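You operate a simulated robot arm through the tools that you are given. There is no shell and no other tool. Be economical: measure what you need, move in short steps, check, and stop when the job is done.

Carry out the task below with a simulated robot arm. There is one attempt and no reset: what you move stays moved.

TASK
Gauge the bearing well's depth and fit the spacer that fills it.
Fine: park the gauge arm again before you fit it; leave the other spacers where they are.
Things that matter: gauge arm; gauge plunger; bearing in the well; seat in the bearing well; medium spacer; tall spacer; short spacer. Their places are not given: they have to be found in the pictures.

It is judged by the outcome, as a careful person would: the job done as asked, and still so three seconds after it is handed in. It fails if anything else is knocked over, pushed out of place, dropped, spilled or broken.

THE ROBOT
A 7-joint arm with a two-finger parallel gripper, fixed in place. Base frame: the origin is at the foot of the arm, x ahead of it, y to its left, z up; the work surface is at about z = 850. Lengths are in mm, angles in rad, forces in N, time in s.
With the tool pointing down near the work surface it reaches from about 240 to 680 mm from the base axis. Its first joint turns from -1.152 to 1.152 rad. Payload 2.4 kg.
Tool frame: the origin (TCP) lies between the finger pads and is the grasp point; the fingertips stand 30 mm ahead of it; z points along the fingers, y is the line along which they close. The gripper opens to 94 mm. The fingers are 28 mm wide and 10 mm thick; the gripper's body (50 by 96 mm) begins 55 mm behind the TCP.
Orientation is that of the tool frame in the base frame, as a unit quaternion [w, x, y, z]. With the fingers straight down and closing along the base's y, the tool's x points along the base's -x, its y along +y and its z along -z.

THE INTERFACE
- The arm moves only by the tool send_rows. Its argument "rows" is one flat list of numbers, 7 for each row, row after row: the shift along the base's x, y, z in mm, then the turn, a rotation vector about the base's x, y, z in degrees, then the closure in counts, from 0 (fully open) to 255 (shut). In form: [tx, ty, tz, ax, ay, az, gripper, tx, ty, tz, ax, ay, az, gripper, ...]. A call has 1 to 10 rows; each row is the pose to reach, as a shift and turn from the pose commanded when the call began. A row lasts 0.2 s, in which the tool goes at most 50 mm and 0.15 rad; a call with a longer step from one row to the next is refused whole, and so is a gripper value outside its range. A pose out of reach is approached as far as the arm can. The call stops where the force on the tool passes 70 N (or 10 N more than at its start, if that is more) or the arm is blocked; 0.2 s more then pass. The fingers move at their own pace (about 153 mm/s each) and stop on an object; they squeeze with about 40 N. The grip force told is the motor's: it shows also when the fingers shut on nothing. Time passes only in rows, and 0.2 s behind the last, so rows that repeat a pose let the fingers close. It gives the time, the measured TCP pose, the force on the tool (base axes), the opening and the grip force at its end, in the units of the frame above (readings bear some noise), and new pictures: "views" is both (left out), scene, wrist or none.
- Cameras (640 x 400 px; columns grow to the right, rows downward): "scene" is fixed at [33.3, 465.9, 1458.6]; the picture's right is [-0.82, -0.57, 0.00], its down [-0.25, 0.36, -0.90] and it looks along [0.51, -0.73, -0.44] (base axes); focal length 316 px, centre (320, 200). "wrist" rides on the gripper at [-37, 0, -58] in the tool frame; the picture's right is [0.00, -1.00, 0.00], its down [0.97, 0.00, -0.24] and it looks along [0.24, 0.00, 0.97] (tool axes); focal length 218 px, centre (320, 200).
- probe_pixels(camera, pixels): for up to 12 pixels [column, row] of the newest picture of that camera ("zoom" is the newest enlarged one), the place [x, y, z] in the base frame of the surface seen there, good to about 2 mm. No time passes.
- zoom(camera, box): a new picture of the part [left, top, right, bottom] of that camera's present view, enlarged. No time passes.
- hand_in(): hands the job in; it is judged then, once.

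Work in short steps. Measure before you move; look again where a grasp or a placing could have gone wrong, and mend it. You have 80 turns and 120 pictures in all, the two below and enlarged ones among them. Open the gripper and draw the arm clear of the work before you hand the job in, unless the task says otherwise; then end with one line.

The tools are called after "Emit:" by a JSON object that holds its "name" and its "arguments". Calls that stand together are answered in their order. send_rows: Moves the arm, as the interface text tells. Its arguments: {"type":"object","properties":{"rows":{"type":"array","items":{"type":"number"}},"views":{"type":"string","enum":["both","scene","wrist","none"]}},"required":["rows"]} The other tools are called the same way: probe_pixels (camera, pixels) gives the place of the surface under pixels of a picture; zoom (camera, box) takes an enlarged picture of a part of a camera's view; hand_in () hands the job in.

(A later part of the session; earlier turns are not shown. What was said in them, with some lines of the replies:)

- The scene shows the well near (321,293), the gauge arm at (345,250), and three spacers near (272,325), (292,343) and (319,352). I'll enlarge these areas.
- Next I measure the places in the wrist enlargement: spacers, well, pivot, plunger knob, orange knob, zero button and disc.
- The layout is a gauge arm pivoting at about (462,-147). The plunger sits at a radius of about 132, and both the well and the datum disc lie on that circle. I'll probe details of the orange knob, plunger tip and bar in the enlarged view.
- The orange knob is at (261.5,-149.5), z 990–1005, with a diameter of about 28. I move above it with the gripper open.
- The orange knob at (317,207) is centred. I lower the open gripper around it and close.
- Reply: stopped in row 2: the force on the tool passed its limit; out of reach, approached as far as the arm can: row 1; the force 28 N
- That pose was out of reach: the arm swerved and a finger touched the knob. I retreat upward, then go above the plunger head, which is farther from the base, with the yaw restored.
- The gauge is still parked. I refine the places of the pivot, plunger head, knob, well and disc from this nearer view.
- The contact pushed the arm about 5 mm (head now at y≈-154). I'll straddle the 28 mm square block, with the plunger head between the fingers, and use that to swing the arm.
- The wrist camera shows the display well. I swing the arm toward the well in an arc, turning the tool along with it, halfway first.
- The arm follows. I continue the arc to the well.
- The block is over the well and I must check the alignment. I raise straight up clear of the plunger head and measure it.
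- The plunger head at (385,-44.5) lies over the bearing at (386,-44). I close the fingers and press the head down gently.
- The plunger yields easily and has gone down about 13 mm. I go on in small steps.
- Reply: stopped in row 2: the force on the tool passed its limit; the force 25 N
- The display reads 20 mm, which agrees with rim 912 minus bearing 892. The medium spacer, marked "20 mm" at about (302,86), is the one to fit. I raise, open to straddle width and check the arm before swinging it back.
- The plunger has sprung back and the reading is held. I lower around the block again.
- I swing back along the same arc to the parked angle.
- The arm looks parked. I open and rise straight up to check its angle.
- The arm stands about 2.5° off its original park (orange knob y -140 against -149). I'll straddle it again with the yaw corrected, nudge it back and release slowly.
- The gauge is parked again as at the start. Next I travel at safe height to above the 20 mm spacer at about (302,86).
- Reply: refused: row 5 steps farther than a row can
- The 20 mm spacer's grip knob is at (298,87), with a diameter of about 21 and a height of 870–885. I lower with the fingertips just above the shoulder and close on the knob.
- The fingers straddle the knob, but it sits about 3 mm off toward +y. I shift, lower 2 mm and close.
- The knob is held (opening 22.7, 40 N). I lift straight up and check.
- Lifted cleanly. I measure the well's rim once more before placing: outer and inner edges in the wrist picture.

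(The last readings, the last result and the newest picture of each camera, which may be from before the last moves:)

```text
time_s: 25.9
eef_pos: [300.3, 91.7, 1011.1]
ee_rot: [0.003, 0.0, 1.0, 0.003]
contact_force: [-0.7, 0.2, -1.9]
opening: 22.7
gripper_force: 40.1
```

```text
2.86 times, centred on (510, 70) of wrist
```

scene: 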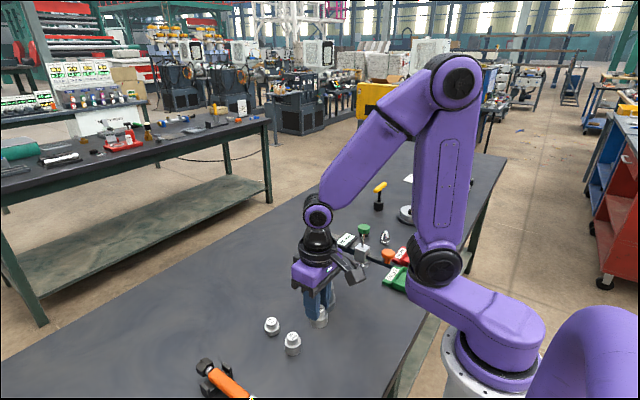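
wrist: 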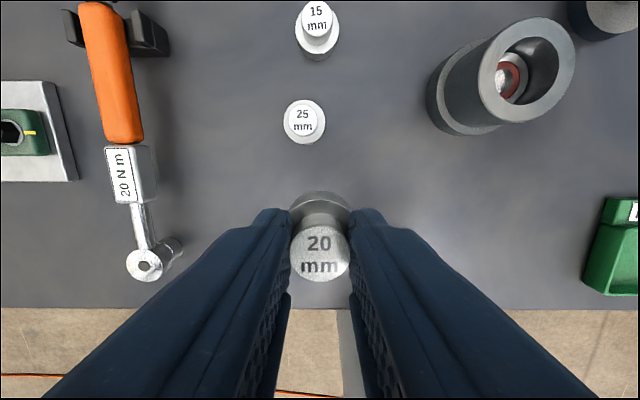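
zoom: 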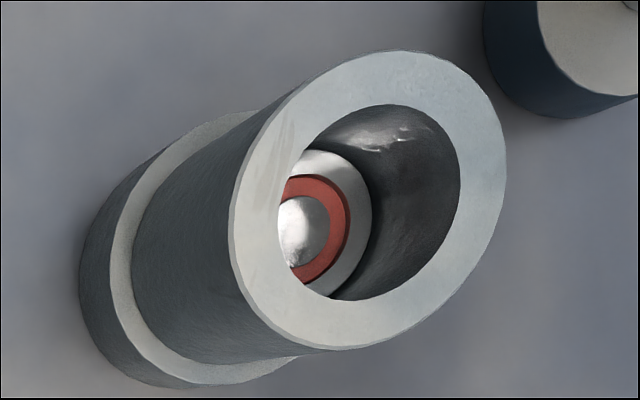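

Emit:
{"name": "probe_pixels", "arguments": {"camera": "zoom", "pixels": [[274, 225], [464, 185], [392, 99], [343, 304], [310, 135], [430, 265], [232, 225], [503, 150], [400, 54], [315, 343]]}}

```text
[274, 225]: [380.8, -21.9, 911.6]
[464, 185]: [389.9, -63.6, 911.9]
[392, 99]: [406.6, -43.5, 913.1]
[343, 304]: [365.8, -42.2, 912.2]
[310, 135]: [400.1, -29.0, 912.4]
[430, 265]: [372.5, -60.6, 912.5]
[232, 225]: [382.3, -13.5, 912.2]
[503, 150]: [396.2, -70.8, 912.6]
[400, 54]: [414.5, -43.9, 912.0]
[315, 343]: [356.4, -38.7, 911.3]
```

The bore centre is about (386.2,-43.3), with a radius near 20 against the spacer's 17. The spacer's axis sits 2.5 mm to the base side of the TCP. I carry it over the well.

Emit:
{"name": "send_rows", "arguments": {"rows": [18, -27, 0, 0, 0, 0, 255, 36, -54, 0, 0, 0, 0, 255, 54, -81, 0, 0, 0, 0, 255, 72, -108, 0, 0, 0, 0, 255, 88, -134, 0, 0, 0, 0, 255, 88, -134, -15, 0, 0, 0, 255, 88, -134, -30, 0, 0, 0, 255, 88, -134, -30, 0, 0, 0, 255]}}

Emit:
{"name": "zoom", "arguments": {"camera": "wrist", "box": [220, 100, 420, 300]}}

Emit:
{"name": "zoom", "arguments": {"camera": "scene", "box": [270, 220, 380, 320]}}

```text
time_s: 27.7
eef_pos: [390.0, -44.6, 980.5]
ee_rot: [0.004, 0.0, 1.0, 0.003]
contact_force: [-0.4, 0.2, -0.7]
opening: 22.9
gripper_force: 40.0
```

scene: 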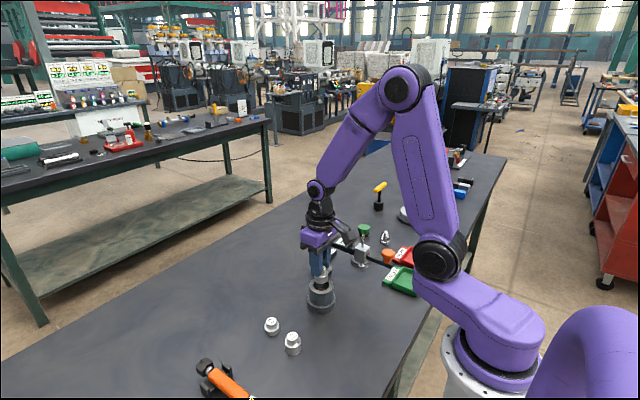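
wrist: 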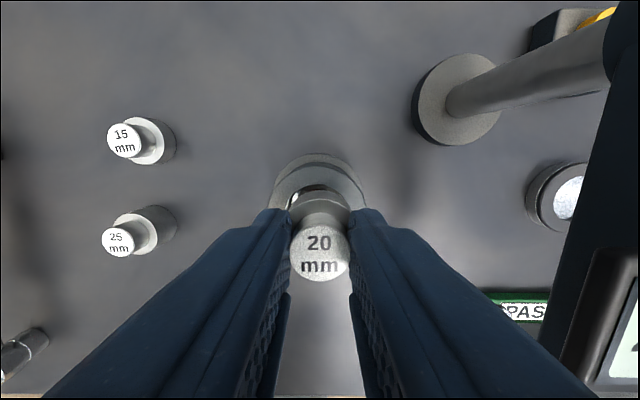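

```text
2.00 times, centred on (320, 200) of wrist
```

zoom: 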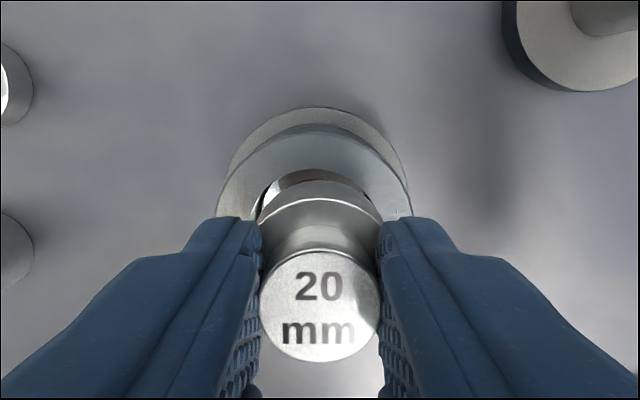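

```text
4.00 times, centred on (325, 270) of scene
```

zoom: 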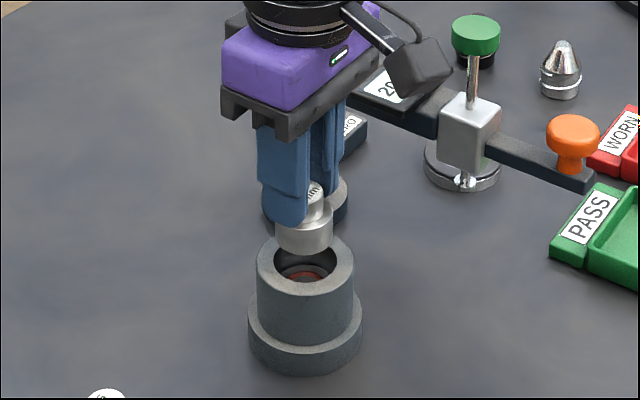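

The spacer hangs about 15 mm above the rim. I probe the spacer's knob top and shoulder edges to correct its position against the bore.

Emit:
{"name": "probe_pixels", "arguments": {"camera": "wrist", "pixels": [[320, 227], [320, 255], [320, 279], [293, 250], [347, 250], [320, 202], [292, 207], [348, 207], [320, 165], [270, 205]]}}

```text
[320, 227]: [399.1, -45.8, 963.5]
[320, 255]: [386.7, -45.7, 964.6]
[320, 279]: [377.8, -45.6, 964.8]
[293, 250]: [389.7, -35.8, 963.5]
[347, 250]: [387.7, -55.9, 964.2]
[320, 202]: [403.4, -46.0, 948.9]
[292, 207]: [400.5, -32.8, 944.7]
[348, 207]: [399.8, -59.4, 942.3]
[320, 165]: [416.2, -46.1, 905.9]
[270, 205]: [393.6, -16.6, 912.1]
```

The spacer axis is at about (387.5,-45.8) against the bore at (386.2,-43.3). I shift by (-1.4,+2.2), then lower to just inside the rim.

Emit:
{"name": "send_rows", "arguments": {"rows": [-1.4, 2.2, 0, 0, 0, 0, 255, -1.4, 2.2, -6, 0, 0, 0, 255, -1.4, 2.2, -12, 0, 0, 0, 255, -1.4, 2.2, -12, 0, 0, 0, 255], "views": "wrist"}}

Emit:
{"name": "probe_pixels", "arguments": {"camera": "wrist", "pixels": [[320, 227], [320, 279], [293, 250], [347, 250], [320, 202]]}}

Emit:
{"name": "zoom", "arguments": {"camera": "scene", "box": [290, 240, 350, 320]}}

```text
time_s: 28.7
eef_pos: [389.6, -43.0, 969.8]
ee_rot: [0.004, -0.001, 1.0, 0.003]
contact_force: [0.1, -0.3, -0.7]
opening: 22.8
gripper_force: 40.4
```

wrist: 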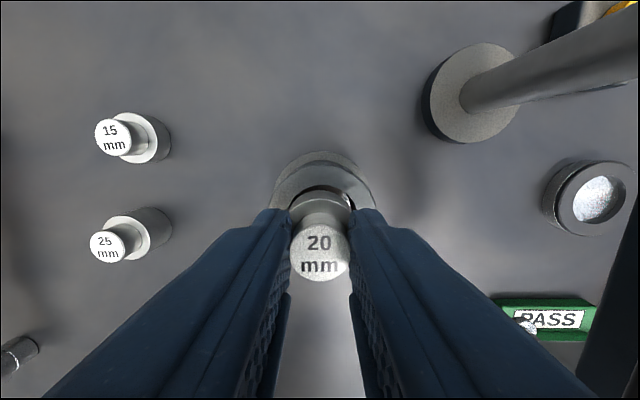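

```text
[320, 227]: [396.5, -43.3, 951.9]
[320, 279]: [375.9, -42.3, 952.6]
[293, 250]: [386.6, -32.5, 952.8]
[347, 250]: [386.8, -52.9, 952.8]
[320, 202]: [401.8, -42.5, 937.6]
```

```text
5.00 times, centred on (320, 280) of scene
```

zoom: 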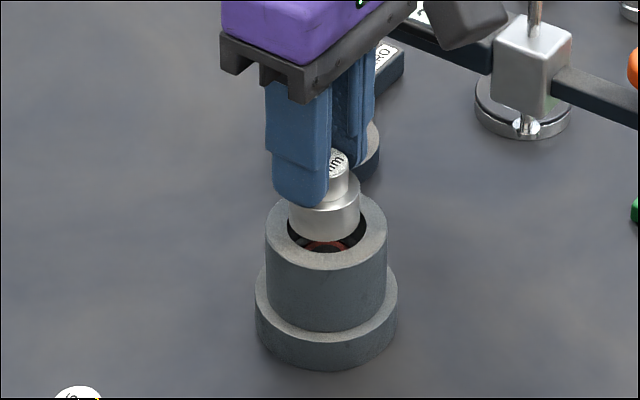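

Centred now at (386.2,-42.7), with the bottom at about 918. I lower slowly into the bore.

Emit:
{"name": "send_rows", "arguments": {"rows": [0, -0.6, -4, 0, 0, 0, 255, 0, -0.6, -8, 0, 0, 0, 255, 0, -0.6, -11, 0, 0, 0, 255, 0, -0.6, -14, 0, 0, 0, 255, 0, -0.6, -17, 0, 0, 0, 255, 0, -0.6, -20, 0, 0, 0, 255, 0, -0.6, -22, 0, 0, 0, 255], "views": "wrist"}}

Emit:
{"name": "zoom", "arguments": {"camera": "scene", "box": [290, 240, 350, 320]}}

```text
time_s: 30.3
eef_pos: [388.1, -43.9, 946.8]
ee_rot: [0.004, 0.0, 1.0, 0.002]
contact_force: [-0.4, -0.2, -1.6]
opening: 22.9
gripper_force: 40.1
```

wrist: 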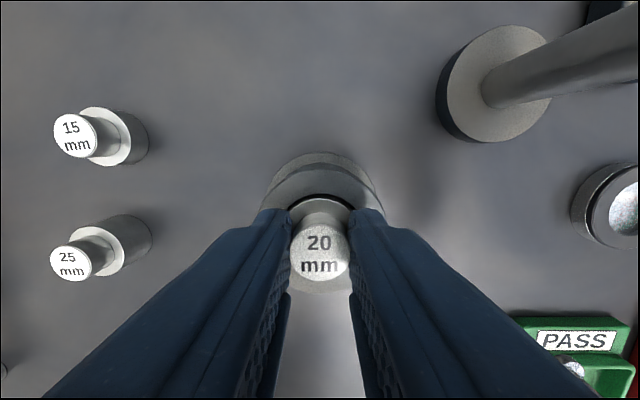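

```text
5.00 times, centred on (320, 280) of scene
```

zoom: 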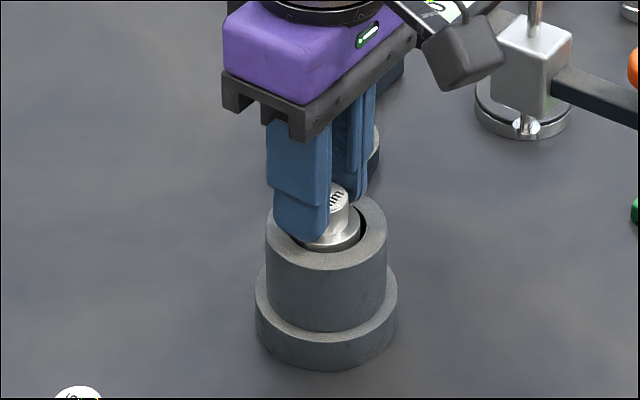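

It has entered freely. I lower in 1 mm steps to find the seat.

Emit:
{"name": "send_rows", "arguments": {"rows": [0, 0, -1, 0, 0, 0, 255, 0, 0, -2, 0, 0, 0, 255, 0, 0, -3, 0, 0, 0, 255, 0, 0, -3, 0, 0, 0, 255], "views": "wrist"}}

Emit:
{"name": "probe_pixels", "arguments": {"camera": "wrist", "pixels": [[320, 227], [320, 250], [320, 279], [293, 250], [347, 250], [320, 204], [320, 185], [272, 205]]}}

```text
time_s: 31.3
eef_pos: [389.1, -43.5, 944.7]
ee_rot: [0.004, 0.0, 1.0, 0.002]
contact_force: [-0.1, 0.1, -1.1]
opening: 22.7
gripper_force: 39.7
```

wrist: 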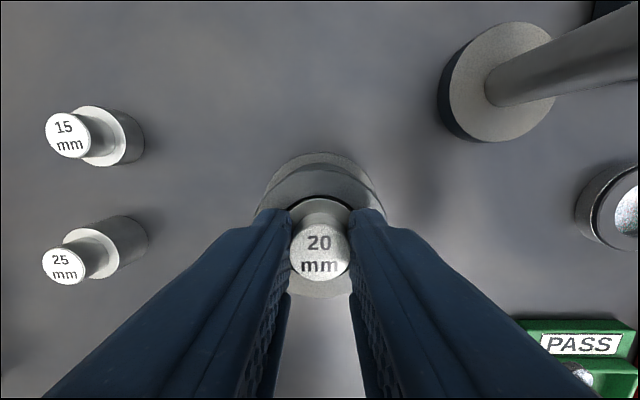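

```text
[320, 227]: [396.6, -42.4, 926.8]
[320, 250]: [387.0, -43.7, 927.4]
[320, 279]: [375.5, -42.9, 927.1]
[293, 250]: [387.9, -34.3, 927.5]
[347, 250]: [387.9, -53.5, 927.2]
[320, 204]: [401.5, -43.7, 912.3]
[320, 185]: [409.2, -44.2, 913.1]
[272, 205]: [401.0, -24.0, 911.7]
```

The shoulder (912.3) is level with the rim (912). I lower up to 1 mm more to confirm the seat, then open and rise.

Emit:
{"name": "send_rows", "arguments": {"rows": [0, 0, -0.5, 0, 0, 0, 255, 0, 0, -1, 0, 0, 0, 255, 0, 0, -1, 0, 0, 0, 255], "views": "none"}}

Emit:
{"name": "send_rows", "arguments": {"rows": [0, 0, 0, 0, 0, 0, 225, 0, 0, 0, 0, 0, 0, 180, 0, 0, 0, 0, 0, 0, 150, 0, 0, 0, 0, 0, 0, 150, 0, 0, 20, 0, 0, 0, 150, 0, 0, 50, 0, 0, 0, 150, 0, 10, 90, 0, 0, 0, 150, 0, 30, 130, 0, 0, 0, 100, 0, 60, 160, 0, 0, 0, 50]}}

Emit:
{"name": "zoom", "arguments": {"camera": "scene", "box": [240, 210, 420, 370]}}

Emit:
{"name": "zoom", "arguments": {"camera": "scene", "box": [290, 250, 350, 320]}}

```text
time_s: 32.1
eef_pos: [389.0, -41.5, 943.1]
ee_rot: [0.004, 0.0, 1.0, 0.003]
contact_force: [0.4, 0.0, 5.6]
opening: 22.7
gripper_force: 40.0
```

```text
time_s: 34.1
eef_pos: [390.5, 15.7, 1105.0]
ee_rot: [0.004, 0.0, 1.0, 0.003]
contact_force: [0.1, 0.2, -0.3]
opening: 75.3
gripper_force: 0.1
```

scene: 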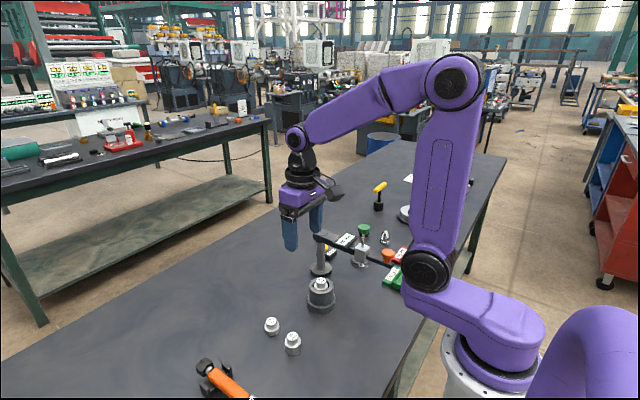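
wrist: 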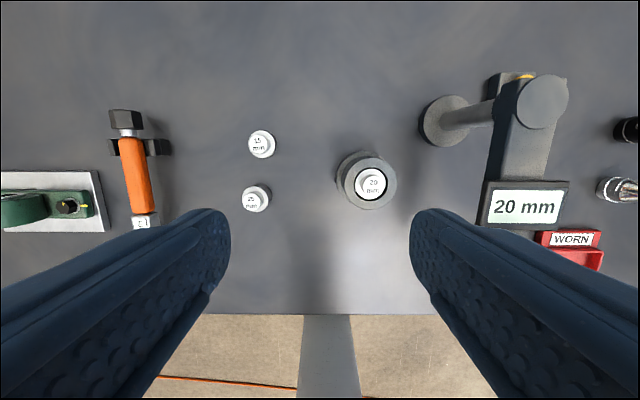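

```text
2.50 times, centred on (330, 290) of scene
```

zoom: 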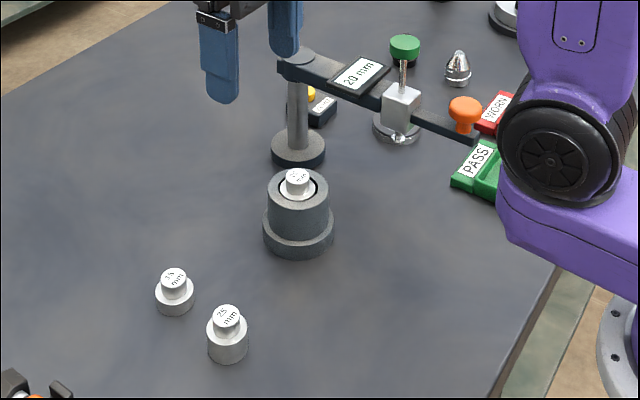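

```text
5.71 times, centred on (320, 285) of scene
```

zoom: 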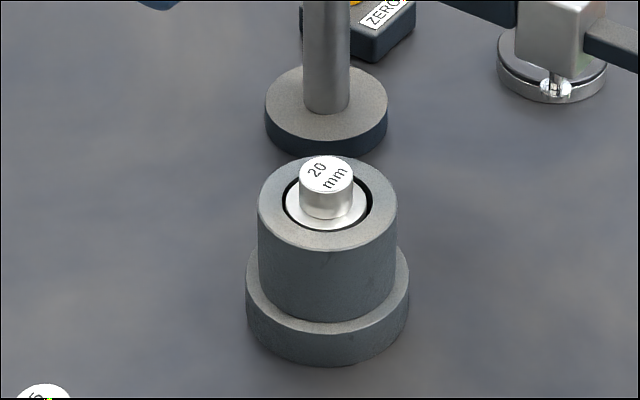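

The 20 mm spacer sits flush and level in the well, the gauge arm is parked, and the other two spacers are where they were. I raise the arm a little more and hand in.

Emit:
{"name": "send_rows", "arguments": {"rows": [0, 0, 40, 0, 0, 0, 0, 0, 0, 80, 0, 0, 0, 0, 0, 0, 110, 0, 0, 0, 0], "views": "scene"}}

Emit:
{"name": "hand_in", "arguments": {}}

```text
time_s: 34.9
eef_pos: [390.0, 16.3, 1214.3]
ee_rot: [0.003, 0.0, 1.0, 0.003]
contact_force: [0.0, 0.4, 0.0]
opening: 94.3
gripper_force: 0.1
```

scene: 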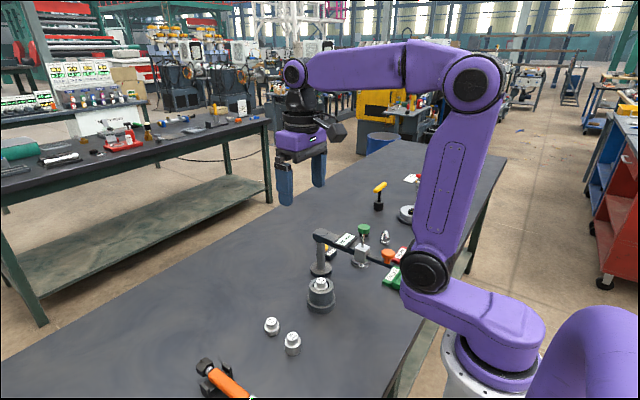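

```text
The job is handed in.
```

The well gauged 20 mm deep; I parked the gauge arm again, then fitted the 20 mm (medium) spacer flush with the rim and left the other two spacers untouched.
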